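You operate a simulated robot arm through the tools that you are given. There is no shell and no other tool.

The job below is to be done with a simulated robot arm. You get a single attempt, and the scene is never put back.

TASK
Plug the drying box in safely and start it at 60 C.
Fine: black switch off before the plug goes in, then on again; dial set, green switch on.
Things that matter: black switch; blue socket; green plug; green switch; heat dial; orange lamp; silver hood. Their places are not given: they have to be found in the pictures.

It is judged by the outcome, as a careful person would: the job done as asked, and still so three seconds after it is handed in. It fails if anything else is knocked over, pushed out of place, dropped, spilled or broken.

THE ROBOT
A 6-joint arm with a two-finger gripper, fixed in place. Base frame: the origin is at the foot of the arm, x ahead of it, y to its left, z up. Lengths are in mm, angles in degrees, forces in N, time in s.
It reaches about 1298 mm from its shoulder. Its first joint turns from -149.0 to 149.0 degrees. Payload 1.57 kg.
The TCP is the grasp point between the finger pads, 21 mm short of the fingertips. In the tool frame z runs along the fingers and y along their closing line. The gripper opens to 70 mm. The gripper's body begins 50 mm behind the TCP.
Orientation is that of the tool frame in the base frame, as a unit quaternion [w, x, y, z]. With the fingers straight down and closing along the base's y, the tool's x points along the base's -x, its y along +y and its z along -z.

THE INTERFACE
- The arm moves only by the tool drive_tool. Its argument "steps" is a list of rows, each a list of 7 numbers: the shift along the tool's x, y, z in units of 25 mm (1.0 is 25 mm), then the turn, a rotation vector about the tool's x, y, z in units of 8 degrees (1.0 is 8 degrees), then the finger opening in mm, from 0 to 70. In form: [[dx, dy, dz, ax, ay, az, claw], ...]. A call has 1 to 20 rows; each row shifts and turns the commanded pose from where the row before left it, along the tool's axes as they then stand. A call with a number of a shift or a turn outside -1 to 1 is refused whole. Rows are played at 5 a second. More than 50 mm and 8.6 degrees between two rows, or a gripper value outside its range, and nothing of the call is played. Where a pose cannot be reached the arm comes as near as it can. A force on the tool above 40 N (or 10 N above the force at the start of the call, whichever is more), or a blocked arm, ends the call early, and 0.2 s more pass. The fingers move at their own pace and stop on an object; they squeeze with about 30 N. The grip force told is the motor's: it shows also when the fingers shut on nothing. Time passes only in rows, and 0.2 s behind the last, so rows that do not move let the fingers close. It gives the time, the measured TCP pose, the force on the tool (base axes), the opening and the grip force at its end, in the units of the frame above (readings bear some noise), with the torque about the TCP (base axes, N m) and any sound that the robot's microphone picked up.
- Cameras (640 x 400 px; columns grow to the right, rows downward): "scene" is fixed at [220.5, 497.3, 1511.1]; the picture's right is [0.19, -0.98, 0.00], its down [-0.80, -0.15, -0.58] and it looks along [0.57, 0.11, -0.82] (base axes); focal length 330 px, centre (320, 200). "wrist" rides on the gripper at [79, 4, -81] in the tool frame; the picture's right is [-0.05, 1.00, 0.00], its down [-0.67, -0.04, -0.74] and it looks along [-0.74, -0.04, 0.67] (tool axes); focal length 256 px, centre (320, 200).
- grab_frame(camera): a new picture of that camera. The clock stands still meanwhile.
- slide_trunk(by): slides the trunk up (or, below 0, down) by that many mm; the arm rides with it, the base frame stays. It gives what a move gives, with no picture.
- measure_at(camera, pixels): for up to 12 pixels [column, row] of the newest picture of that camera ("zoom" is the newest enlarged one), the place [x, y, z] in the base frame of the surface seen there, good to about 2 mm. The clock stands still meanwhile.
- zoom(camera, box): a new picture of the part [left, top, right, bottom] of that camera's present view, enlarged. The clock stands still meanwhile.
- sign_off(): hands the job in; it is judged then, once.

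Open the gripper and draw the arm clear of the work before you hand the job in, unless the task says otherwise.

The tools are called after "Emit:" as name(argument=value, ...) on one line, values as JSON. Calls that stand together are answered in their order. drive_tool: Moves the arm, as the interface text tells. Its arguments: {"type":"object","properties":{"steps":{"type":"array","items":{"type":"array","items":{"type":"number"}}}},"required":["steps"]} The other tools are called the same way: slide_trunk (by) slides the trunk up or down; grab_frame (camera) takes a picture; measure_at (camera, pixels) gives the place of the surface under pixels of a picture; zoom (camera, box) takes an enlarged picture of a part of a camera's view; sign_off () hands the job in.

At the start:

```text
time: 0.0
tool_pos: [401.2, 405.3, 1197.0]
tool_rot: [0.0, 0.0, 1.0, 0.0]
wrist_force: [-0.8, 0.9, -0.2]
wrist_torque: [0.01, -0.02, -0.04]
finger_gap: 70.2
grip_force: 0.0
trunk travel left (down, up): [-878.0, 92.0]
```

scene: 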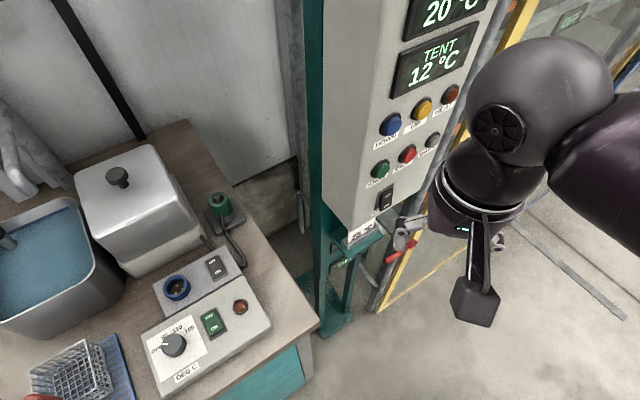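
wrist: 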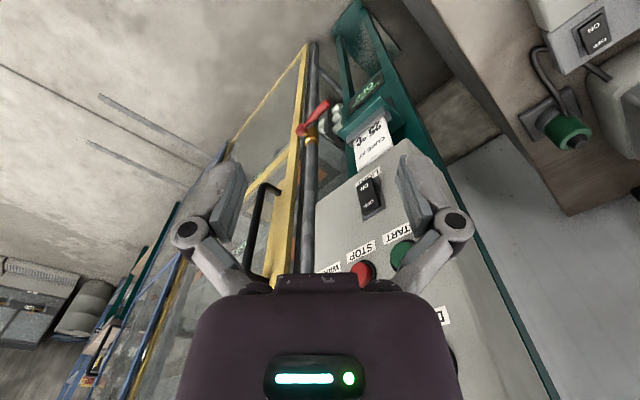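

The scene picture shows the bench at the lower left with a silver hood (about 135,200), a green plug (220,205), a blue socket (177,288), a black switch (215,265), a dial (173,345), a green switch (212,322) and a lamp (240,307). I zoom in on these for details.

Emit:
zoom(camera="scene", box=[120, 230, 300, 400])

Emit:
zoom(camera="scene", box=[60, 130, 280, 290])

Emit:
measure_at(camera="scene", pixels=[[220, 200], [221, 210], [177, 288], [215, 265], [173, 345], [212, 322], [240, 307], [118, 177], [260, 230], [160, 290], [130, 200], [300, 320]])

```text
2.35 times, centred on (210, 315) of scene
```

zoom: 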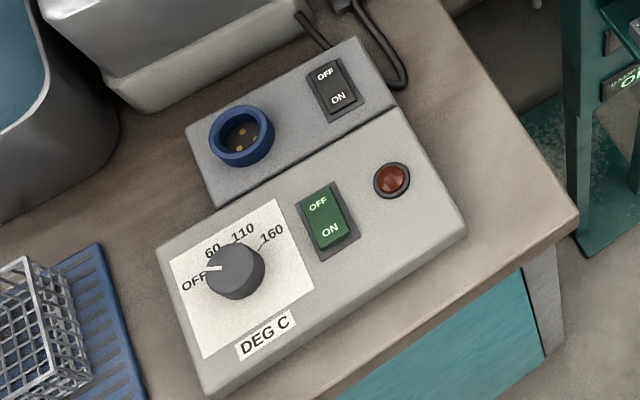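

```text
2.50 times, centred on (170, 210) of scene
```

zoom: 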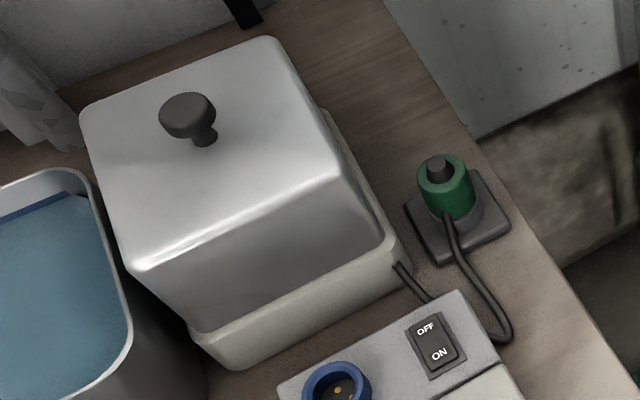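

```text
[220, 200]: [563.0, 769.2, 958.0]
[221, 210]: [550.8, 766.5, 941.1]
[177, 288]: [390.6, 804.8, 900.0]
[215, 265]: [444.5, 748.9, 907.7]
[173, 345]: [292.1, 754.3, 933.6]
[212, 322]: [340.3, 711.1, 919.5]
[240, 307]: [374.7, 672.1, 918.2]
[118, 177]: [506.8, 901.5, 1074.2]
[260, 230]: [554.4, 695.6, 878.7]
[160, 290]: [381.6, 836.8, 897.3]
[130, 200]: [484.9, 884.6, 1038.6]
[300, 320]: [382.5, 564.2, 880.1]
```

Measured points put the bench top near z=880 and the panels around z=900–920. I zoom closer to read the switch states and panel shape.

Emit:
zoom(camera="scene", box=[190, 240, 254, 280])

Emit:
measure_at(camera="zoom", pixels=[[190, 170], [230, 250], [290, 330], [150, 250], [340, 230], [240, 110], [420, 180], [300, 50], [250, 215], [270, 300], [215, 180], [100, 300]])

Emit:
zoom(camera="scene", box=[190, 295, 254, 335])

Emit:
measure_at(camera="zoom", pixels=[[170, 200], [220, 310], [240, 260], [200, 160], [150, 330], [340, 200], [500, 120], [450, 50], [560, 200], [400, 350], [250, 330], [130, 170]])

Emit:
zoom(camera="scene", box=[140, 315, 220, 365])

Emit:
measure_at(camera="zoom", pixels=[[250, 215], [220, 215], [300, 220], [270, 280], [260, 180], [170, 160], [400, 200], [150, 250], [400, 270], [200, 310], [330, 100], [260, 230]])

```text
10.00 times, centred on (222, 260) of scene
```

zoom: 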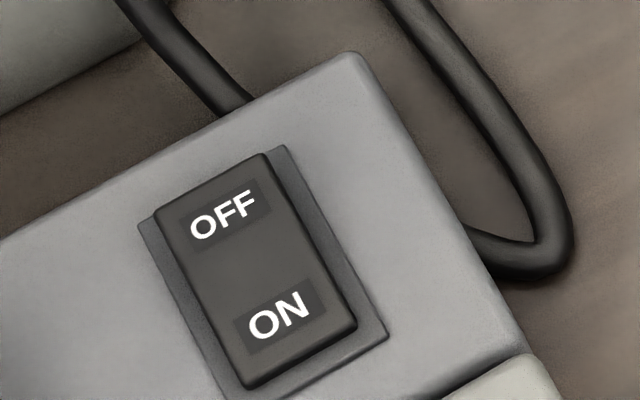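

```text
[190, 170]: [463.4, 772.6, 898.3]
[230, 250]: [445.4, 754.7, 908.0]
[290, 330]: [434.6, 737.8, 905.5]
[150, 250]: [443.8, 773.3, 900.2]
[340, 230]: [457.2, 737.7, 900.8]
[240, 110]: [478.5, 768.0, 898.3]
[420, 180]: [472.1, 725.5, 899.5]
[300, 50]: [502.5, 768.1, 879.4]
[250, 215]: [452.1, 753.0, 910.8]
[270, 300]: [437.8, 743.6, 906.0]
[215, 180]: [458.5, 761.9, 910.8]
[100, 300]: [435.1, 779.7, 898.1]
```

```text
10.00 times, centred on (222, 315) of scene
```

zoom: 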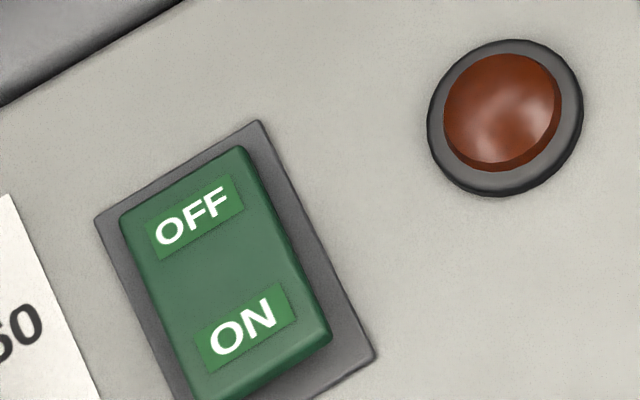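

```text
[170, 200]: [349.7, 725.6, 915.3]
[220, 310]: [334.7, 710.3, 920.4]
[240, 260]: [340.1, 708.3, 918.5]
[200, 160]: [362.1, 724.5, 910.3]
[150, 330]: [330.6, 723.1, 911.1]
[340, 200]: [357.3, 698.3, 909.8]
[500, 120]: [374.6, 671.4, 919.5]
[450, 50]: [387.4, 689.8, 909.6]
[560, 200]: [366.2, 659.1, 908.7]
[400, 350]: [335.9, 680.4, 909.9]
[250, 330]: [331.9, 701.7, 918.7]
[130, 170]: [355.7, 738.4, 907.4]
```

```text
8.00 times, centred on (180, 340) of scene
```

zoom: 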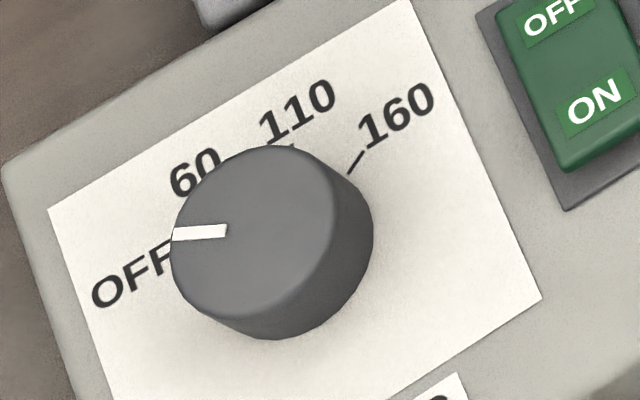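

```text
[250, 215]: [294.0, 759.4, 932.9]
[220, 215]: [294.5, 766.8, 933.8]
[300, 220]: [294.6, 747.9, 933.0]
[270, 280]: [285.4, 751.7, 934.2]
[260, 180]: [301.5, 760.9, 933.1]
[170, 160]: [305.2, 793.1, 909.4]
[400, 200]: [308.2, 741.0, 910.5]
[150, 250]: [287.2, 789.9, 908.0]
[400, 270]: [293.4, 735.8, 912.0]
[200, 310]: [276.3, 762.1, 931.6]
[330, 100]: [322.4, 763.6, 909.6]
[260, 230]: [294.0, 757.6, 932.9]
```

The black rocker has its ON end lower (z 905.5 vs 910.8 at OFF), so it is ON now. The green rocker has its OFF end lower, so it is OFF. The dial centre is near (292,755). Next I zoom in on the plug and socket.

Emit:
zoom(camera="scene", box=[188, 180, 252, 220])

Emit:
measure_at(camera="zoom", pixels=[[320, 160], [325, 190], [260, 190], [370, 190], [310, 230], [330, 270], [300, 300], [400, 300], [240, 330], [460, 300], [350, 330], [330, 120]])

Emit:
zoom(camera="scene", box=[145, 268, 209, 308])

Emit:
measure_at(camera="zoom", pixels=[[320, 200], [280, 230], [360, 230], [320, 180], [180, 200], [450, 190], [310, 90], [330, 320], [240, 100], [420, 300], [100, 200], [320, 240]])

```text
10.00 times, centred on (220, 200) of scene
```

zoom: 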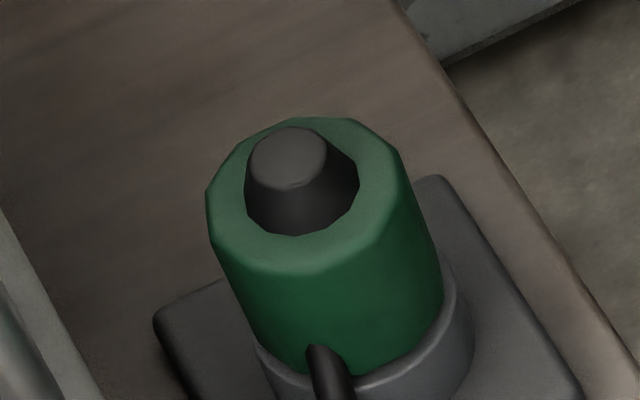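

```text
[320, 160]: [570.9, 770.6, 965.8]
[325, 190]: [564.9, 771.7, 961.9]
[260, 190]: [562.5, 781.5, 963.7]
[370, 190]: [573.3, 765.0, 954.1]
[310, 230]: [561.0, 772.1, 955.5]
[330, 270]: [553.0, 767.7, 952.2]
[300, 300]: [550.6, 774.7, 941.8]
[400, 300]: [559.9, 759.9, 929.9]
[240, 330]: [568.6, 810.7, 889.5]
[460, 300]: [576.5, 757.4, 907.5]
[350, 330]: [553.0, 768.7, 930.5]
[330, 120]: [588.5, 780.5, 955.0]
```

```text
10.00 times, centred on (177, 288) of scene
```

zoom: 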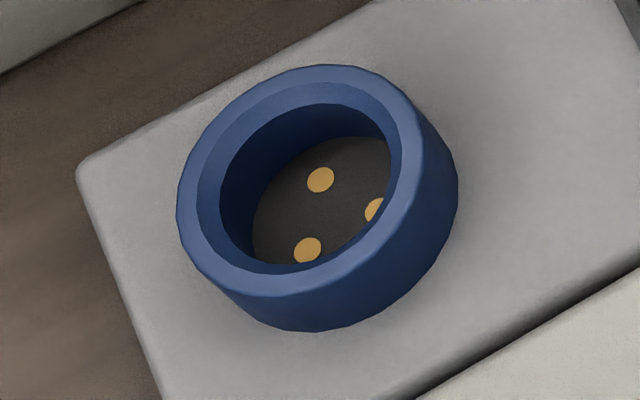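

```text
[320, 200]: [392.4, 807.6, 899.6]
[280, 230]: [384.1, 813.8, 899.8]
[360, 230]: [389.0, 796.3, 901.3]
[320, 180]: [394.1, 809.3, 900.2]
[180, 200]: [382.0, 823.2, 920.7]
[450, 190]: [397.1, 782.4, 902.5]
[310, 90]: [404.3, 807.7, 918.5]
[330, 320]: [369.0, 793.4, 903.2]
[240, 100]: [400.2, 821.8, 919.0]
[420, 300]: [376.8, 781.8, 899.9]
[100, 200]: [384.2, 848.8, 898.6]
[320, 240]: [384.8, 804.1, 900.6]
```

The socket's three contacts are at about (394,809), (385,805) and (389,796) with z about 900, and the plug sits in a grey holder near (565,770). I move the tool over the bench at a safe height so the wrist camera can look down at the panels.

Emit:
drive_tool(steps=[[0.5, 0.95, 0, 0, 0, 0, 70], [0.5, 0.95, 0, 0, 0, 0, 70], [0.5, 0.95, 0, 0, 0, 0, 70], [0.5, 0.95, 0, 0, 0, 0, 70], [0.5, 0.95, 0, 0, 0, 0, 70], [0.5, 0.95, 0, 0, 0, 0, 70], [0.5, 0.95, 0, 0, 0, 0, 70], [0.5, 0.95, 0, 0, 0, 0, 70], [0.5, 0.95, 0, 0, 0, 0, 70], [0.5, 0.95, 0, 0, 0, 0, 70], [0.5, 0.95, 0, 0, 0, 0, 70], [0.5, 0.95, 0, 0, 0, 0, 70], [0.5, 0.95, 0, 0, 0, 0, 70], [0.5, 0.95, 0, 0, 0, 0, 0]])

Emit:
grab_frame(camera="wrist")

Emit:
grab_frame(camera="scene")

```text
time: 3.0
tool_pos: [226.5, 738.8, 1198.1]
tool_rot: [0.0, 0.0, 1.0, 0.0]
wrist_force: [0.1, -0.4, -0.3]
wrist_torque: [0.0, 0.01, 0.04]
finger_gap: 3.9
grip_force: 10.2
trunk travel left (down, up): [-878.0, 92.0]
```

```text
taken
```

wrist: 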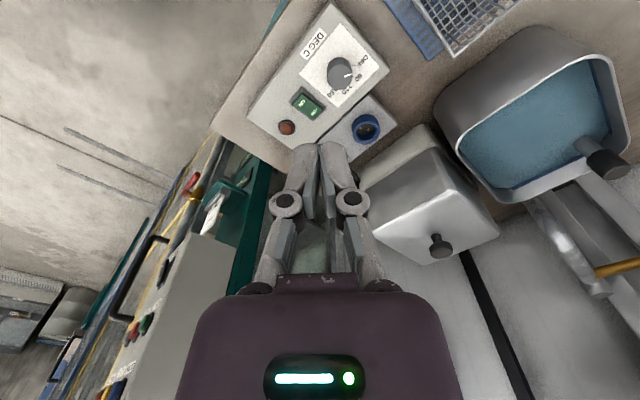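

```text
taken
```

scene: 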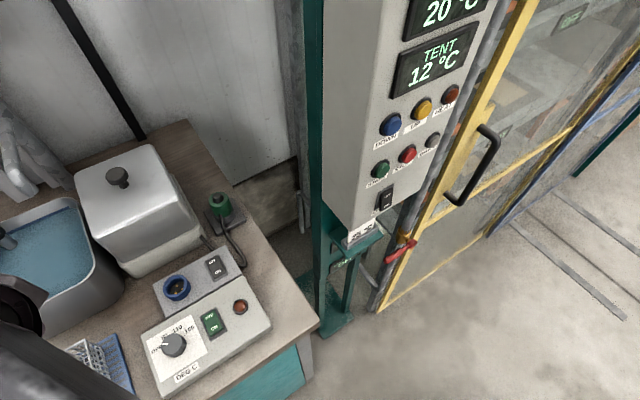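

The wrist view now shows both panels (dial at 340,75, socket at 365,127). I zoom there to read the dial ticks and contacts.

Emit:
zoom(camera="wrist", box=[290, 20, 402, 90])

Emit:
measure_at(camera="zoom", pixels=[[290, 300], [350, 310], [360, 270], [350, 330], [330, 350], [300, 370], [210, 250], [110, 190], [150, 250], [400, 230], [340, 260], [290, 260]])

Emit:
zoom(camera="wrist", box=[325, 95, 405, 145])

```text
5.71 times, centred on (346, 55) of wrist
```

zoom: 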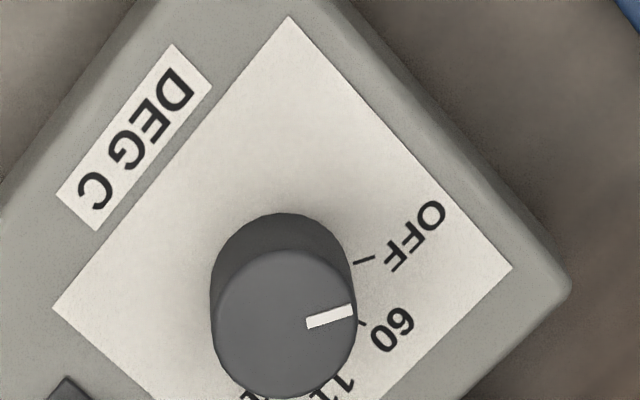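

```text
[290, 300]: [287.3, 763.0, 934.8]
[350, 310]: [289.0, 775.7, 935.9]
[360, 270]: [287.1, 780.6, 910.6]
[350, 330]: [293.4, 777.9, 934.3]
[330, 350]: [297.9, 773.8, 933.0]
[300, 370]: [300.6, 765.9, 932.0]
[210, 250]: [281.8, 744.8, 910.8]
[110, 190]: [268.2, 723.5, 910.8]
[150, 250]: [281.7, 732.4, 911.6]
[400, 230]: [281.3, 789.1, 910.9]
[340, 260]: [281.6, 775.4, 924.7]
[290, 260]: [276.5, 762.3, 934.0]
```

```text
8.00 times, centred on (365, 120) of wrist
```

zoom: 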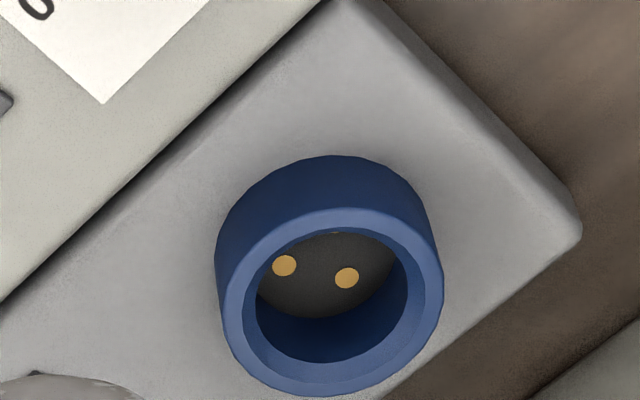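

The panel is turned 45° in plan; OFF is at about 105° and the 60 tick at about 65°, so the dial needs roughly a 40° clockwise turn. Next I measure the hood edges near the plug and socket to judge clearances.

Emit:
zoom(camera="scene", box=[70, 130, 262, 290])

Emit:
measure_at(camera="scene", pixels=[[155, 152], [172, 180], [190, 215], [196, 228], [150, 250], [185, 235], [170, 205], [130, 258], [140, 272], [200, 240], [110, 230], [165, 262]])

Emit:
measure_at(camera="scene", pixels=[[195, 215], [203, 238], [80, 178], [145, 148], [118, 172], [118, 168], [205, 248], [230, 240], [243, 258], [238, 268], [240, 230], [225, 222]])

```text
2.50 times, centred on (166, 210) of scene
```

zoom: 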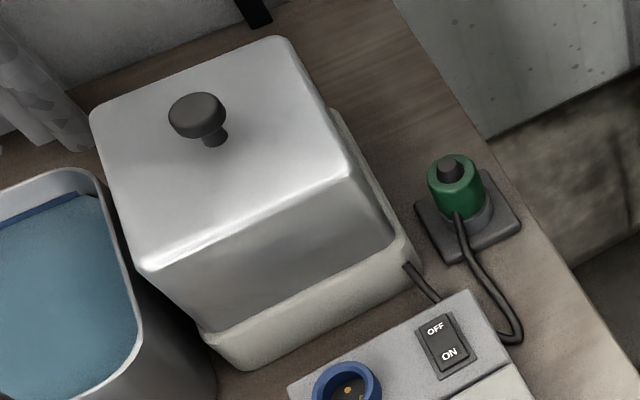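

```text
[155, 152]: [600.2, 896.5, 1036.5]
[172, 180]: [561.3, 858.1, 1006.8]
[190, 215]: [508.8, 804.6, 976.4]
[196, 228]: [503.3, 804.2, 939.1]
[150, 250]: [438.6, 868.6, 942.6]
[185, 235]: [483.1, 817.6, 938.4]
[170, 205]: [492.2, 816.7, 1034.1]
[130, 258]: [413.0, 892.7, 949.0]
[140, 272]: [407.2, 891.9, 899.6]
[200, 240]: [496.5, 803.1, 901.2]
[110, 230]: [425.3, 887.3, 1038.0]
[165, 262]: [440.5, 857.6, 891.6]
```

```text
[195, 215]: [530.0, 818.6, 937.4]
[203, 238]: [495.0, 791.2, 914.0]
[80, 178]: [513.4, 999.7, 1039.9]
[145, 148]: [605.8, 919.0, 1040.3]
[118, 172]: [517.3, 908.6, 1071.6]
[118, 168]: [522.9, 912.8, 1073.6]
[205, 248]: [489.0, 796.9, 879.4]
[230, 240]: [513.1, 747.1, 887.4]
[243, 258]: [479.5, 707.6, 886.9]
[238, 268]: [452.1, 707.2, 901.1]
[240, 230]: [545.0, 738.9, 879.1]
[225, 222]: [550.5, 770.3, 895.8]
```

The hood's faces are about 66 mm from the plug and 80 mm from the socket, its top is at z=1040, and the black rocker's centre is near (444.5,748.4). I go above the rocker's OFF end with fingers closed, turning the tool 45° so the closing line runs across the rocker, and stop 28 mm above.

Emit:
drive_tool(steps=[[-0.909, 0.075, 0, 0, 0, 0, 0], [-0.909, 0.075, 0, 0, 0, 0, 0], [-0.909, 0.075, 0, 0, 0, 0, 0], [-0.909, 0.075, 0, 0, 0, 0, 0], [-0.909, 0.075, 0, 0, 0, 0, 0], [-0.909, 0.075, 0, 0, 0, 0, 0], [-0.909, 0.075, 0, 0, 0, 0, 0], [-0.909, 0.075, 0, 0, 0, 0, 0], [-0.909, 0.075, 0, 0, 0, 0, 0], [-0.909, 0.075, 0, 0, 0, 0, 0], [0, 0, 0, 0, 0, -0.9375, 0], [0, 0, 0, 0, 0, -0.9375, 0], [0, 0, 0, 0, 0, -0.9375, 0], [0, 0, 0, 0, 0, -0.9375, 0], [0, 0, 0, 0, 0, -0.9375, 0], [0, 0, 0, 0, 0, -0.9375, 0]])

Emit:
grab_frame(camera="wrist")

Emit:
grab_frame(camera="scene")

```text
time: 6.4
tool_pos: [455.0, 757.7, 1196.6]
tool_rot: [0.0, -0.384, 0.923, 0.0]
wrist_force: [-0.9, -0.8, 0.5]
wrist_torque: [0.01, 0.04, -0.03]
finger_gap: 0.0
grip_force: 28.7
trunk travel left (down, up): [-878.0, 92.0]
```

```text
taken
```

wrist: 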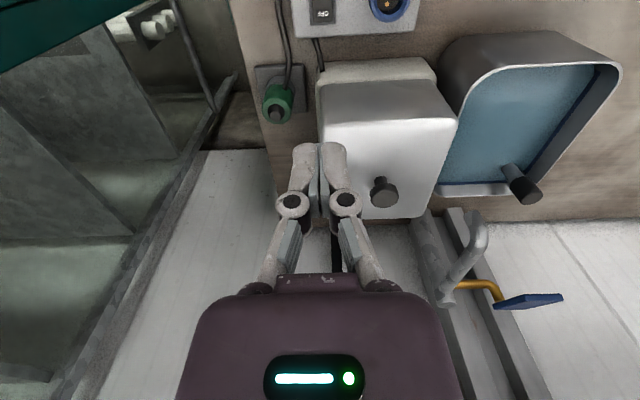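

```text
taken
```

scene: 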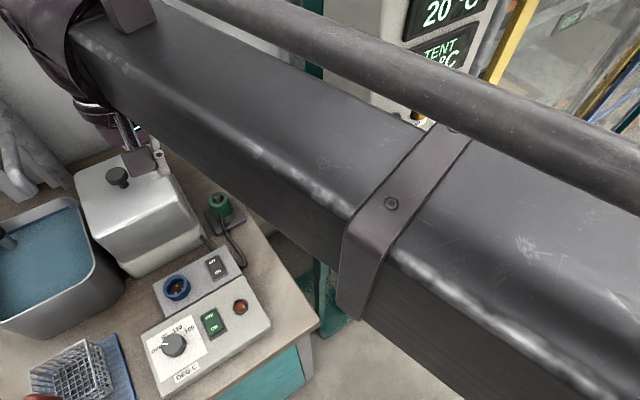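

The tool is above the switch at (455,758,1197) with tool x pointing at 225° as wanted. I descend straight down to about z=960, staying well above the rocker.

Emit:
drive_tool(steps=[[0, 0, 0.95, 0, 0, 0, 0], [0, 0, 0.95, 0, 0, 0, 0], [0, 0, 0.95, 0, 0, 0, 0], [0, 0, 0.95, 0, 0, 0, 0], [0, 0, 0.95, 0, 0, 0, 0], [0, 0, 0.95, 0, 0, 0, 0], [0, 0, 0.95, 0, 0, 0, 0], [0, 0, 0.95, 0, 0, 0, 0], [0, 0, 0.95, 0, 0, 0, 0], [0, 0, 0.85, 0, 0, 0, 0]])

Emit:
grab_frame(camera="wrist")

Emit:
grab_frame(camera="scene")

```text
time: 8.6
tool_pos: [454.0, 758.6, 1196.7]
tool_rot: [0.0, -0.382, 0.924, 0.0]
wrist_force: [0.2, -0.2, 0.7]
wrist_torque: [0.04, -0.03, 0.0]
finger_gap: 0.1
grip_force: 28.5
out of reach, approached as far as the arm can: row 1, 2, 3, 4, 5, 6, 7, 8, 9, 10
trunk travel left (down, up): [-878.0, 92.0]
```

```text
taken
```

wrist: 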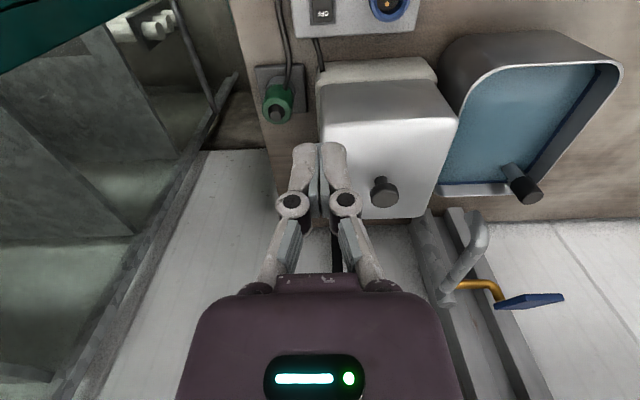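

```text
taken
```

scene: 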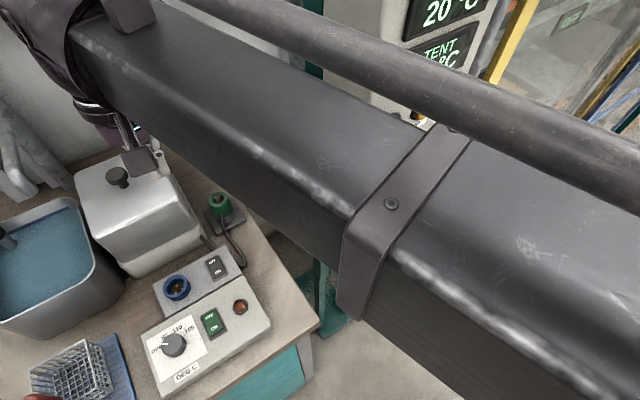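

Going lower is out of the arm's reach at this trunk height, so the trunk must slide down. Before that I measure the forearm and the cabinet to check that the lowered links won't touch anything.

Emit:
measure_at(camera="scene", pixels=[[100, 60], [250, 130], [400, 200], [300, 30], [450, 95], [600, 160], [310, 240], [250, 200], [420, 110], [480, 60], [560, 300], [180, 140]])

Emit:
measure_at(camera="scene", pixels=[[335, 60], [345, 80], [365, 90], [395, 60], [400, 100], [420, 115], [320, 270], [315, 70], [300, 80], [500, 40], [40, 30], [120, 100]])

```text
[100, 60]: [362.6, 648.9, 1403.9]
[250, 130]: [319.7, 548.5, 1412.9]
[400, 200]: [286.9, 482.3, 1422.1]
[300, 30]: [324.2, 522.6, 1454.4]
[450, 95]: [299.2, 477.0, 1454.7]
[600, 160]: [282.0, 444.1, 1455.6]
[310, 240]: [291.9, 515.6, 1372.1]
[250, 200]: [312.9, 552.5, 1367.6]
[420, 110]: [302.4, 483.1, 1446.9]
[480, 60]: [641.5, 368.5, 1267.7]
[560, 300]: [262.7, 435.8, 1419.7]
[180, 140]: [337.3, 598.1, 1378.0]
```

```text
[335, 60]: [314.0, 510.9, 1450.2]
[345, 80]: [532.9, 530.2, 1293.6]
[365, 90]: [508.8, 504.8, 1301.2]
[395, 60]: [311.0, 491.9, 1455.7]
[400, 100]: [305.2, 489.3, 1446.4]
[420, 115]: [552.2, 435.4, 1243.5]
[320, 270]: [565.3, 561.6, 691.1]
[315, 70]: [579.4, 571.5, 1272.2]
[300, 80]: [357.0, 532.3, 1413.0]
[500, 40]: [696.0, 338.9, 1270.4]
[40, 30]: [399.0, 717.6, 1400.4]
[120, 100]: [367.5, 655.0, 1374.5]
```

The forearm passes at plan positions like (314,511), about 150 mm from the cabinet corner (509,505), so lowering is safe. I lower the trunk by 100 mm first to see how the tool follows.

Emit:
slide_trunk(by=-100)

```text
time: 9.9
tool_pos: [453.3, 757.7, 1097.5]
tool_rot: [0.0, -0.382, 0.924, 0.0]
wrist_force: [0.4, 0.6, -0.2]
wrist_torque: [-0.03, 0.01, 0.02]
finger_gap: 0.0
grip_force: 28.7
trunk travel left (down, up): [-778.0, 192.0]
```

The tool followed the trunk to z=1097.5. I check that the arm has room to move up from here, which I need so that presses can be done with the arm's force-guarded moves.

Emit:
drive_tool(steps=[[0, 0, -0.8, 0, 0, 0, 0], [0, 0, -0.8, 0, 0, 0, 0], [0, 0, -0.8, 0, 0, 0, 0], [0, 0, -0.8, 0, 0, 0, 0], [0, 0, -0.8, 0, 0, 0, 0], [0, 0, -0.8, 0, 0, 0, 0]])

```text
time: 11.3
tool_pos: [453.7, 758.1, 1098.1]
tool_rot: [0.001, -0.383, 0.924, 0.0]
wrist_force: [0.1, 0.2, 0.0]
wrist_torque: [-0.04, -0.02, -0.03]
finger_gap: 0.0
grip_force: 28.6
out of reach, approached as far as the arm can: row 1, 2, 3, 4, 5, 6
trunk travel left (down, up): [-778.0, 192.0]
```

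Still reported out of reach: the commanded pose probably kept the earlier unreached descent. I step the command up further to bring it back into reach.

Emit:
drive_tool(steps=[[0, 0, -0.8, 0, 0, 0, 0], [0, 0, -0.8, 0, 0, 0, 0], [0, 0, -0.8, 0, 0, 0, 0], [0, 0, -0.8, 0, 0, 0, 0], [0, 0, -0.8, 0, 0, 0, 0]])

```text
time: 12.5
tool_pos: [453.2, 757.6, 1097.5]
tool_rot: [-0.001, -0.383, 0.924, 0.0]
wrist_force: [0.3, 0.7, -0.6]
wrist_torque: [-0.01, -0.01, -0.01]
finger_gap: 0.0
grip_force: 28.5
out of reach, approached as far as the arm can: row 1, 2, 3, 4, 5
trunk travel left (down, up): [-778.0, 192.0]
```

The command has been raised 220 mm of the 235 mm, so a couple more rows should bring it back into reach.

Emit:
drive_tool(steps=[[0, 0, -0.6, 0, 0, 0, 0], [0, 0, -0.6, 0, 0, 0, 0], [0, 0, -0.6, 0, 0, 0, 0]])

```text
time: 13.3
tool_pos: [454.7, 759.0, 1096.3]
tool_rot: [0.0, -0.383, 0.924, 0.0]
wrist_force: [-0.4, -0.1, -0.2]
wrist_torque: [-0.05, -0.01, 0.0]
finger_gap: 0.0
grip_force: 29.1
out of reach, approached as far as the arm can: row 1, 2, 3
trunk travel left (down, up): [-778.0, 192.0]
```

Vertical rows are still refused, so it may be that the arm is stretched at its limit at this radius. I try a small move back toward the robot along tool x to find out.

Emit:
drive_tool(steps=[[0.6, 0, 0, 0, 0, 0, 0], [0.6, 0, 0, 0, 0, 0, 0]])

```text
time: 13.9
tool_pos: [431.9, 736.0, 1096.9]
tool_rot: [0.0, -0.382, 0.924, 0.0]
wrist_force: [-0.4, 0.2, -0.6]
wrist_torque: [0.0, 0.0, -0.01]
finger_gap: 0.0
grip_force: 28.6
trunk travel left (down, up): [-778.0, 192.0]
```

The lateral move worked, so unreached rows do not accumulate; the arm was simply at full stretch. I test vertical moves at this smaller radius.

Emit:
drive_tool(steps=[[0, 0, -0.5, 0, 0, 0, 0], [0, 0, -0.5, 0, 0, 0, 0], [0, 0, -0.5, 0, 0, 0, 0], [0, 0, -0.5, 0, 0, 0, 0]])

```text
time: 14.9
tool_pos: [432.5, 734.8, 1097.2]
tool_rot: [0.0, -0.383, 0.924, 0.0]
wrist_force: [-0.4, 0.5, -0.2]
wrist_torque: [0.0, -0.02, 0.01]
finger_gap: 0.0
grip_force: 28.3
out of reach, approached as far as the arm can: row 1, 2, 3, 4
trunk travel left (down, up): [-778.0, 192.0]
```

Upward is refused here too; I test downward with a small amount.

Emit:
drive_tool(steps=[[0, 0, 0.4, 0, 0, 0, 0], [0, 0, 0.4, 0, 0, 0, 0]])

Emit:
grab_frame(camera="scene")

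```text
time: 15.5
tool_pos: [432.1, 734.5, 1096.3]
tool_rot: [0.0, -0.383, 0.924, 0.0]
wrist_force: [0.3, 0.4, -0.1]
wrist_torque: [-0.04, 0.0, -0.03]
finger_gap: 0.0
grip_force: 28.9
out of reach, approached as far as the arm can: row 1, 2
trunk travel left (down, up): [-778.0, 192.0]
```

```text
taken
```

scene: 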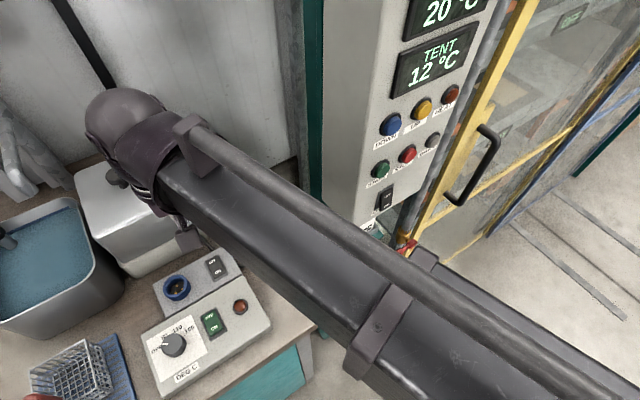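

Vertical rows are refused everywhere with the tool pointing down, while the forearm stays level: this arm's vertical travel is the trunk. So I will do all lifting and pressing with the trunk in small steps. First I go back over the rocker's OFF end.

Emit:
drive_tool(steps=[[-0.62, 0.017, 0, 0, 0, 0, 0], [-0.62, 0.017, 0, 0, 0, 0, 0]])

Emit:
slide_trunk(by=-125)

Emit:
grab_frame(camera="wrist")

Emit:
grab_frame(camera="scene")

```text
time: 16.1
tool_pos: [454.1, 757.3, 1097.3]
tool_rot: [0.0, -0.382, 0.924, 0.0]
wrist_force: [-0.2, -0.8, 0.4]
wrist_torque: [0.02, 0.03, -0.01]
finger_gap: 0.0
grip_force: 28.2
trunk travel left (down, up): [-778.0, 192.0]
```

```text
time: 17.7
tool_pos: [453.6, 758.0, 971.8]
tool_rot: [0.0, -0.383, 0.924, 0.0]
wrist_force: [-0.1, 0.4, 0.1]
wrist_torque: [0.01, -0.02, -0.02]
finger_gap: 0.2
grip_force: 28.6
trunk travel left (down, up): [-653.0, 317.0]
```

```text
taken
```

wrist: 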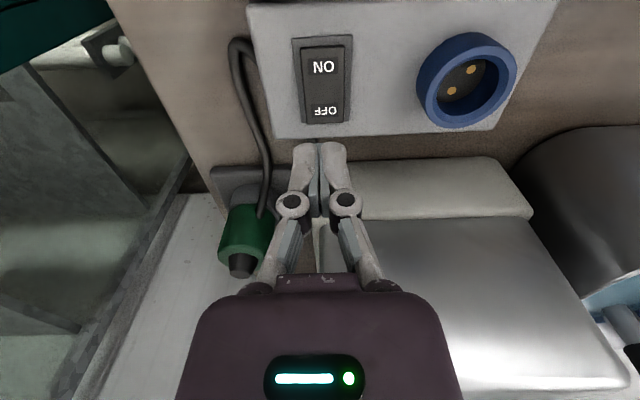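

```text
taken
```

scene: 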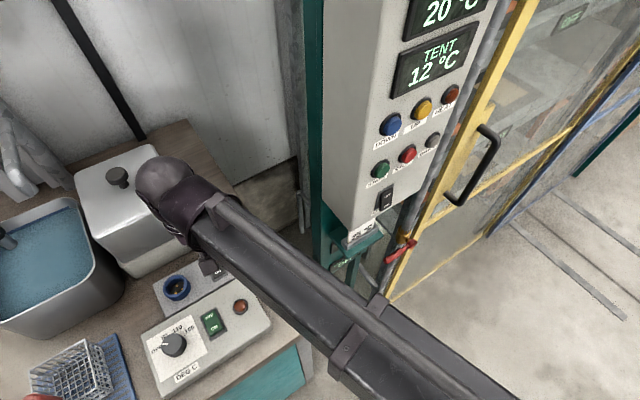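

The wrist view shows the rocker's OFF end at (326,110), and the tool axis projects to about (320,113), i.e. roughly 3 mm off in tool y. I check with measurements.

Emit:
measure_at(camera="wrist", pixels=[[326, 110], [320, 113], [323, 68], [303, 120], [349, 120], [302, 50], [345, 47], [470, 70], [451, 91], [325, 90]])

Emit:
zoom(camera="wrist", box=[240, 20, 400, 120])

Emit:
zoom(camera="wrist", box=[400, 20, 528, 140])

```text
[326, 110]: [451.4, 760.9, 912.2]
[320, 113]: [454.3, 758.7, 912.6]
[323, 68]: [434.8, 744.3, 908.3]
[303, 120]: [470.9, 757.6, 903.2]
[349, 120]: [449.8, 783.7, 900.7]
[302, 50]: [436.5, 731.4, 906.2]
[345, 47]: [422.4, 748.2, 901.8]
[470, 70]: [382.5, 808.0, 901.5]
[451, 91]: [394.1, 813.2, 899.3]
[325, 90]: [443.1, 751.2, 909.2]
```

```text
4.00 times, centred on (320, 70) of wrist
```

zoom: 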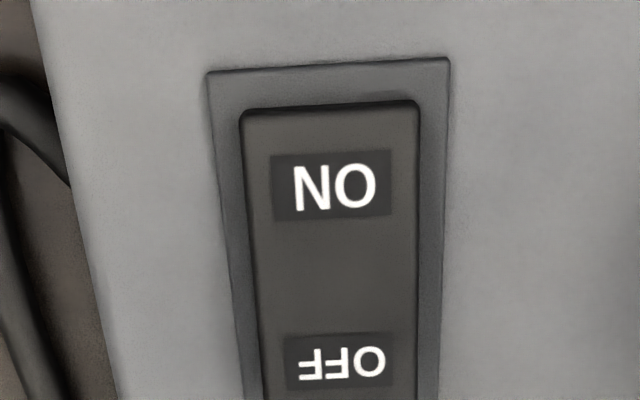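

```text
3.33 times, centred on (464, 80) of wrist
```

zoom: 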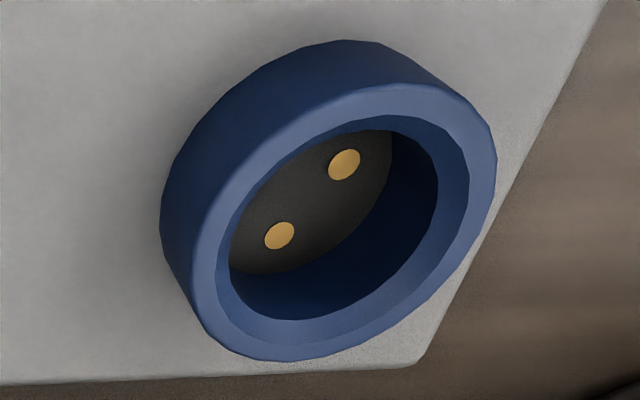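

The OFF end is at (451.4,760.9) with z about 912, so I shift 3 mm in tool y and lower the closed fingertips to about 3 mm above it.

Emit:
drive_tool(steps=[[0, 0.12, 0, 0, 0, 0, 0]])

Emit:
slide_trunk(by=-35)

Emit:
grab_frame(camera="wrist")

```text
time: 18.1
tool_pos: [453.2, 760.8, 971.2]
tool_rot: [0.0, -0.383, 0.924, 0.0]
wrist_force: [0.7, -0.8, 0.5]
wrist_torque: [-0.01, 0.0, 0.02]
finger_gap: 0.0
grip_force: 28.5
trunk travel left (down, up): [-653.0, 317.0]
```

```text
time: 18.9
tool_pos: [451.3, 760.4, 936.7]
tool_rot: [0.0, -0.382, 0.924, 0.0]
wrist_force: [0.4, -0.5, 0.1]
wrist_torque: [-0.01, 0.0, 0.0]
finger_gap: 0.1
grip_force: 29.3
trunk travel left (down, up): [-618.0, 352.0]
```

```text
taken
```

wrist: 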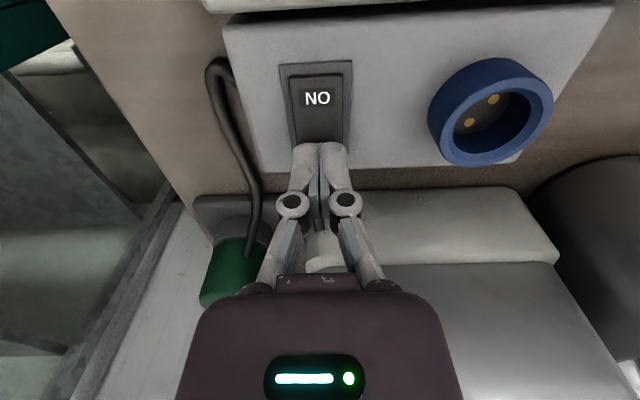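

Fingertips are about 3–4 mm above the OFF end and centred. I lower in small trunk steps and watch the force.

Emit:
slide_trunk(by=-4)

Emit:
slide_trunk(by=-2)

```text
time: 19.4
tool_pos: [452.1, 760.3, 933.6]
tool_rot: [0.0, -0.383, 0.924, -0.001]
wrist_force: [-0.5, 0.1, 0.3]
wrist_torque: [0.0, -0.01, 0.03]
finger_gap: 0.0
grip_force: 28.5
trunk travel left (down, up): [-614.0, 356.0]
```

```text
time: 19.9
tool_pos: [452.2, 760.6, 929.9]
tool_rot: [0.0, -0.383, 0.924, 0.0]
wrist_force: [1.2, 1.1, 1.2]
wrist_torque: [-0.03, 0.0, -0.01]
finger_gap: 6.2
grip_force: 28.8
trunk travel left (down, up): [-612.0, 358.0]
```

Light contact (about 1.2 N) has begun, with the fingers spread slightly to 6 mm. I continue down a bit further.

Emit:
slide_trunk(by=-2)

Emit:
grab_frame(camera="wrist")

```text
time: 20.4
tool_pos: [451.9, 760.5, 929.5]
tool_rot: [0.0, -0.383, 0.924, 0.0]
wrist_force: [0.3, -0.8, -0.7]
wrist_torque: [0.0, -0.01, -0.03]
finger_gap: 0.0
grip_force: 28.9
trunk travel left (down, up): [-610.0, 360.0]
```

```text
taken
```

wrist: 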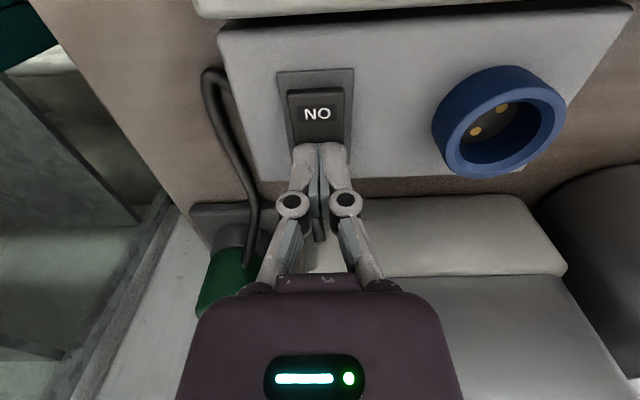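

The ON end now looks raised and the force has dropped to zero, which suggests the rocker flipped. I raise the tool and measure the rocker.

Emit:
slide_trunk(by=45)

Emit:
zoom(camera="wrist", box=[260, 20, 388, 140])

Emit:
measure_at(camera="zoom", pixels=[[320, 120], [320, 160], [320, 200], [320, 240], [320, 280], [320, 300], [320, 320]])

```text
time: 21.3
tool_pos: [452.4, 760.7, 973.8]
tool_rot: [0.001, -0.383, 0.924, -0.001]
wrist_force: [-0.2, -0.4, -0.9]
wrist_torque: [-0.03, -0.02, -0.02]
finger_gap: 0.1
grip_force: 28.1
trunk travel left (down, up): [-655.0, 315.0]
```

```text
3.33 times, centred on (324, 80) of wrist
```

zoom: 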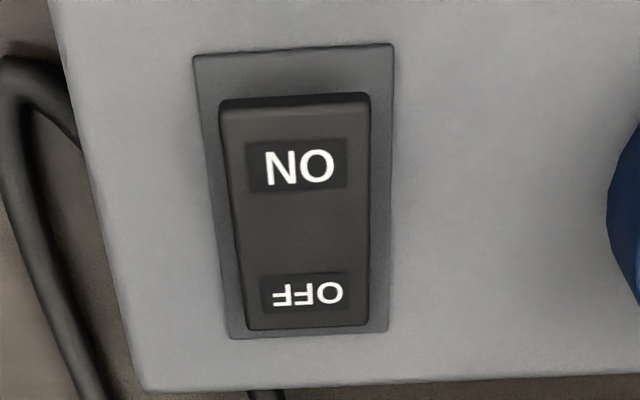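

```text
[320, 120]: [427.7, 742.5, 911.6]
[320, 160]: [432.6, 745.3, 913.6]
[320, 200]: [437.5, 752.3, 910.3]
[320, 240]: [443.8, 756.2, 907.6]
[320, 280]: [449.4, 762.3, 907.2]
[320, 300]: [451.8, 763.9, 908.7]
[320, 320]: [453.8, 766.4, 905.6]
```

OFF end is now about 6 mm lower than the ON end, so the black switch is OFF. Next the plug: I raise the tool above hood height, move over the plug and open the fingers.

Emit:
slide_trunk(by=136)

Emit:
drive_tool(steps=[[-0.9325, -0.7025, 0, 0, 0, 0, 0], [-0.9325, -0.7025, 0, 0, 0, 0, 0], [-0.9325, -0.7025, 0, 0, 0, 0, 0], [-0.9325, -0.7025, 0, 0, 0, 0, 0], [0, 0, 0, 0, 0, 0, 62], [0, 0, 0, 0, 0, 0, 62], [0, 0, 0, 0, 0, 0, 62]])

Emit:
grab_frame(camera="wrist")

Emit:
grab_frame(camera="scene")

```text
time: 22.9
tool_pos: [451.6, 759.4, 1109.2]
tool_rot: [0.0, -0.382, 0.924, 0.0]
wrist_force: [0.7, 0.6, -0.5]
wrist_torque: [-0.01, 0.01, 0.03]
finger_gap: 0.0
grip_force: 28.7
trunk travel left (down, up): [-791.0, 179.0]
```

```text
time: 24.5
tool_pos: [568.6, 775.0, 1110.3]
tool_rot: [0.0, -0.383, 0.924, 0.0]
wrist_force: [-0.5, 0.8, 0.3]
wrist_torque: [0.01, -0.01, 0.0]
finger_gap: 61.7
grip_force: 0.0
trunk travel left (down, up): [-791.0, 179.0]
```

```text
taken
```

wrist: 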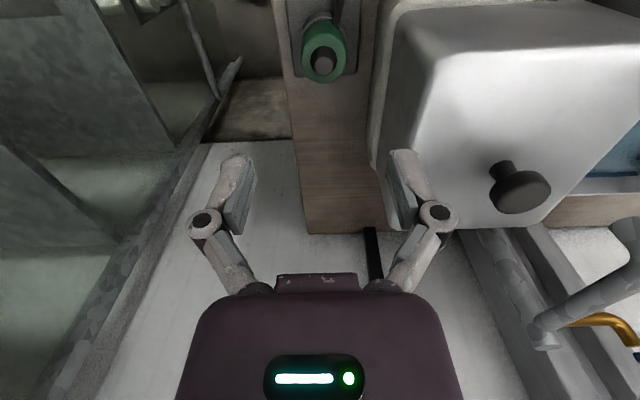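

```text
taken
```

scene: 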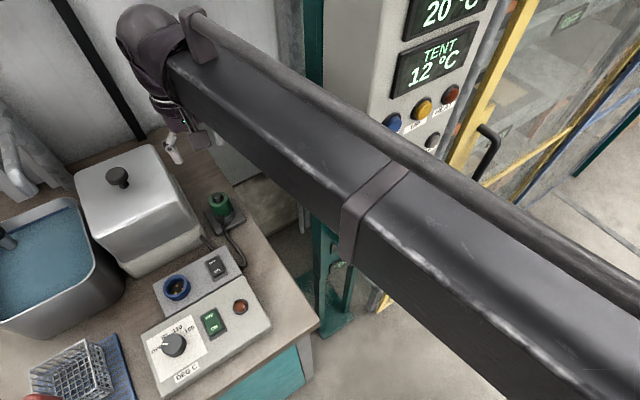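

The plug appears at (323,55) almost on the tool axis (320,56). I zoom in to align precisely and measure the forearm's clearance to the cabinet.

Emit:
zoom(camera="wrist", box=[280, 0, 376, 100])

Emit:
measure_at(camera="zoom", pixels=[[150, 200], [410, 200], [280, 340], [290, 260], [280, 120], [180, 300], [380, 300], [350, 100], [220, 40], [330, 40]])

Emit:
measure_at(camera="scene", pixels=[[260, 65], [330, 110], [400, 155], [330, 140], [335, 85], [350, 95], [400, 120], [230, 100], [470, 185], [330, 180]])

```text
4.00 times, centred on (328, 50) of wrist
```

zoom: 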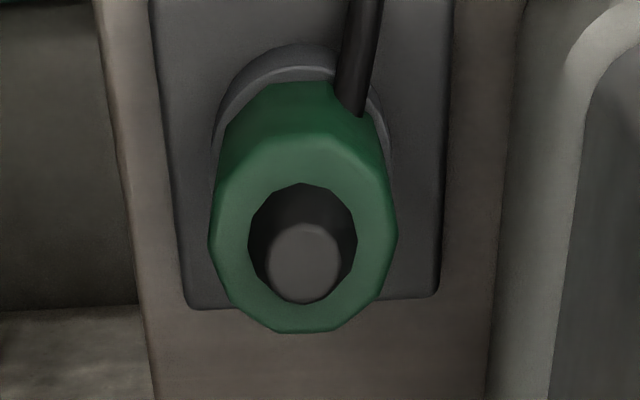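

```text
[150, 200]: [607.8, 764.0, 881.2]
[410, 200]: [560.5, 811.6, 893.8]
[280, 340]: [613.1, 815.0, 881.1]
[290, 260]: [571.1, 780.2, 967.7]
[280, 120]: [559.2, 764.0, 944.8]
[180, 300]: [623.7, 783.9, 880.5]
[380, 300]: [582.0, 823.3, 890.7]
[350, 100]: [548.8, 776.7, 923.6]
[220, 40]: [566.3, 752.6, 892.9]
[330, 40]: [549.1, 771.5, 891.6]
```

```text
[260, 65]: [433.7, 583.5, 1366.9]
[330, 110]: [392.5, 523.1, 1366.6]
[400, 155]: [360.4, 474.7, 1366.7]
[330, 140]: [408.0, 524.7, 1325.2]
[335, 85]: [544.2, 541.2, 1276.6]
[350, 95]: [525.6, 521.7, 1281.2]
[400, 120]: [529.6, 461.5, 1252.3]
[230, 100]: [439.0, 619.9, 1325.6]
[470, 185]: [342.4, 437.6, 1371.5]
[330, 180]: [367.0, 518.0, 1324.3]
```

The plug axis is about 3 mm in +tool y and 4–5 mm in −tool x from the tool axis, near (569.5,780); the hood face is about 60 mm from it. I correct by that amount, narrow the opening to 56 mm for clearance, and lower to z≈1010 for a closer look.

Emit:
drive_tool(steps=[[-0.16, 0.1, 0, 0, 0, 0, 56], [0, 0, 0, 0, 0, 0, 56]])

Emit:
slide_trunk(by=-95)

Emit:
grab_frame(camera="wrist")

Emit:
zoom(camera="scene", box=[130, 110, 290, 230])

```text
time: 25.1
tool_pos: [568.8, 781.3, 1110.2]
tool_rot: [0.0, -0.383, 0.924, 0.0]
wrist_force: [-0.4, 0.0, 0.5]
wrist_torque: [0.01, 0.0, 0.0]
finger_gap: 56.1
grip_force: 0.0
trunk travel left (down, up): [-791.0, 179.0]
```

```text
time: 26.4
tool_pos: [569.2, 781.8, 1015.4]
tool_rot: [0.0, -0.382, 0.924, 0.0]
wrist_force: [-0.9, -0.4, 0.8]
wrist_torque: [0.02, -0.02, 0.01]
finger_gap: 55.9
grip_force: 0.0
trunk travel left (down, up): [-696.0, 274.0]
```

```text
taken
```

wrist: 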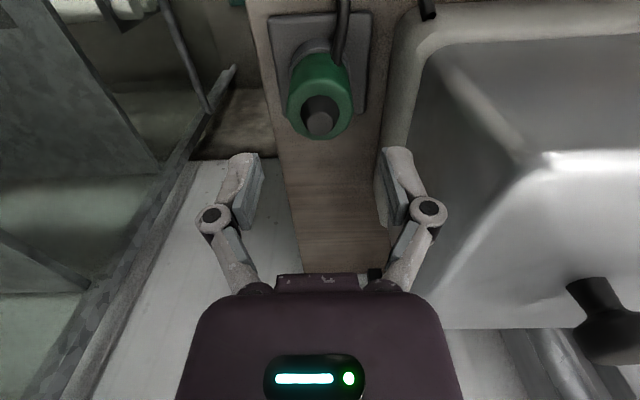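

```text
3.33 times, centred on (210, 170) of scene
```

zoom: 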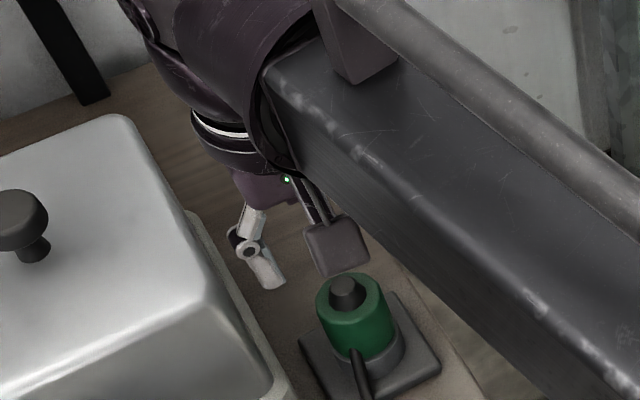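

The cap is at about (320,122), and the tool axis projects to (320,125) at that height, so the alignment is good. I zoom to confirm before lowering.

Emit:
zoom(camera="wrist", box=[264, 40, 376, 150])

Emit:
measure_at(camera="zoom", pixels=[[320, 280], [320, 240], [170, 280], [460, 270], [310, 340], [320, 190], [320, 110], [385, 60], [375, 110], [250, 70]])

```text
3.64 times, centred on (320, 95) of wrist
```

zoom: 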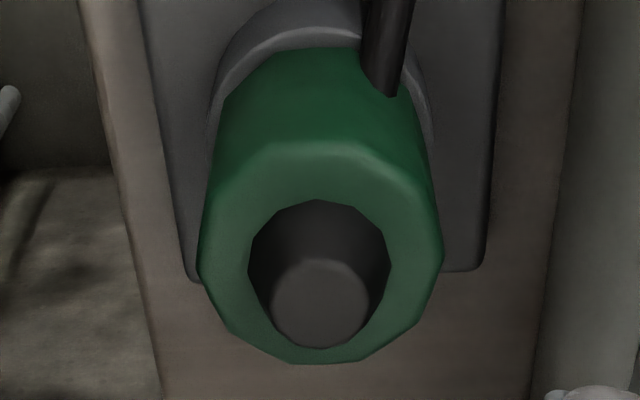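

```text
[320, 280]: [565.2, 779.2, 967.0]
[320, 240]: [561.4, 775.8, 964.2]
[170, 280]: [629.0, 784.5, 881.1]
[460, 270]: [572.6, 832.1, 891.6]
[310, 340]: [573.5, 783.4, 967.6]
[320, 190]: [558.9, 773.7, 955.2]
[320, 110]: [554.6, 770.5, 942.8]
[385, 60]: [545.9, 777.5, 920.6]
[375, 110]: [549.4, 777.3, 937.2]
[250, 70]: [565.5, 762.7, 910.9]
```

The cap and green ring are centred on the tool axis, and the body is about 40 mm in diameter. I lower to about z=945 and check the finger clearance.

Emit:
slide_trunk(by=-70)

Emit:
grab_frame(camera="wrist")

Emit:
zoom(camera="scene", box=[150, 130, 278, 220])

```text
time: 27.5
tool_pos: [568.1, 780.3, 944.5]
tool_rot: [0.0, -0.383, 0.924, 0.0]
wrist_force: [0.4, 0.2, 0.0]
wrist_torque: [0.0, -0.03, -0.03]
finger_gap: 55.9
grip_force: 0.0
trunk travel left (down, up): [-626.0, 344.0]
```

```text
taken
```

wrist: 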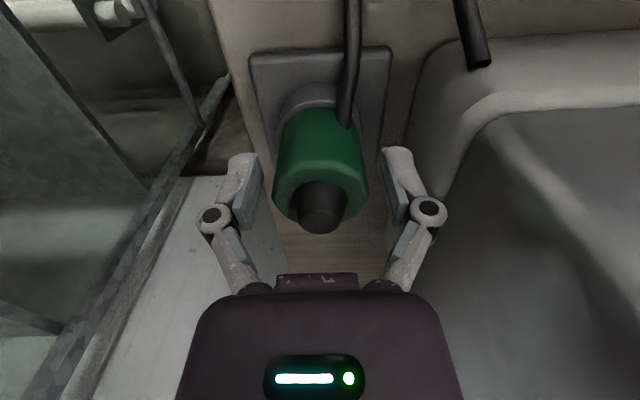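

```text
4.44 times, centred on (214, 175) of scene
```

zoom: 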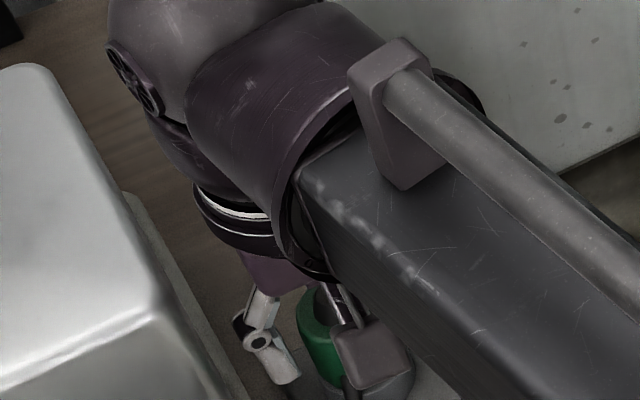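

The plug lies centred between the fingers with room on both sides. I lower 6 mm more and close on the green body.

Emit:
slide_trunk(by=-6)

Emit:
drive_tool(steps=[[0, 0, 0, 0, 0, 0, 0], [0, 0, 0, 0, 0, 0, 0], [0, 0, 0, 0, 0, 0, 0], [0, 0, 0, 0, 0, 0, 0]])

Emit:
grab_frame(camera="wrist")

```text
time: 28.1
tool_pos: [567.8, 781.9, 939.5]
tool_rot: [0.001, -0.382, 0.924, 0.0]
wrist_force: [-1.0, 0.5, 0.3]
wrist_torque: [-0.01, 0.0, 0.01]
finger_gap: 56.1
grip_force: 0.0
trunk travel left (down, up): [-620.0, 350.0]
```

```text
time: 29.1
tool_pos: [568.5, 780.3, 938.9]
tool_rot: [0.001, -0.383, 0.924, 0.0]
wrist_force: [0.8, -1.2, 2.1]
wrist_torque: [-0.01, -0.01, 0.0]
finger_gap: 41.0
grip_force: 30.0
trunk travel left (down, up): [-620.0, 350.0]
```

```text
taken
```

wrist: 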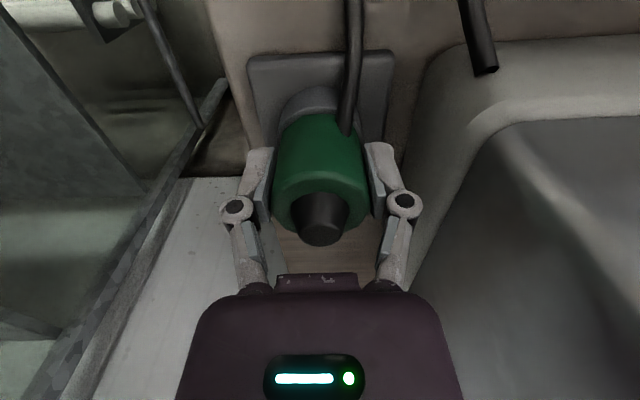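

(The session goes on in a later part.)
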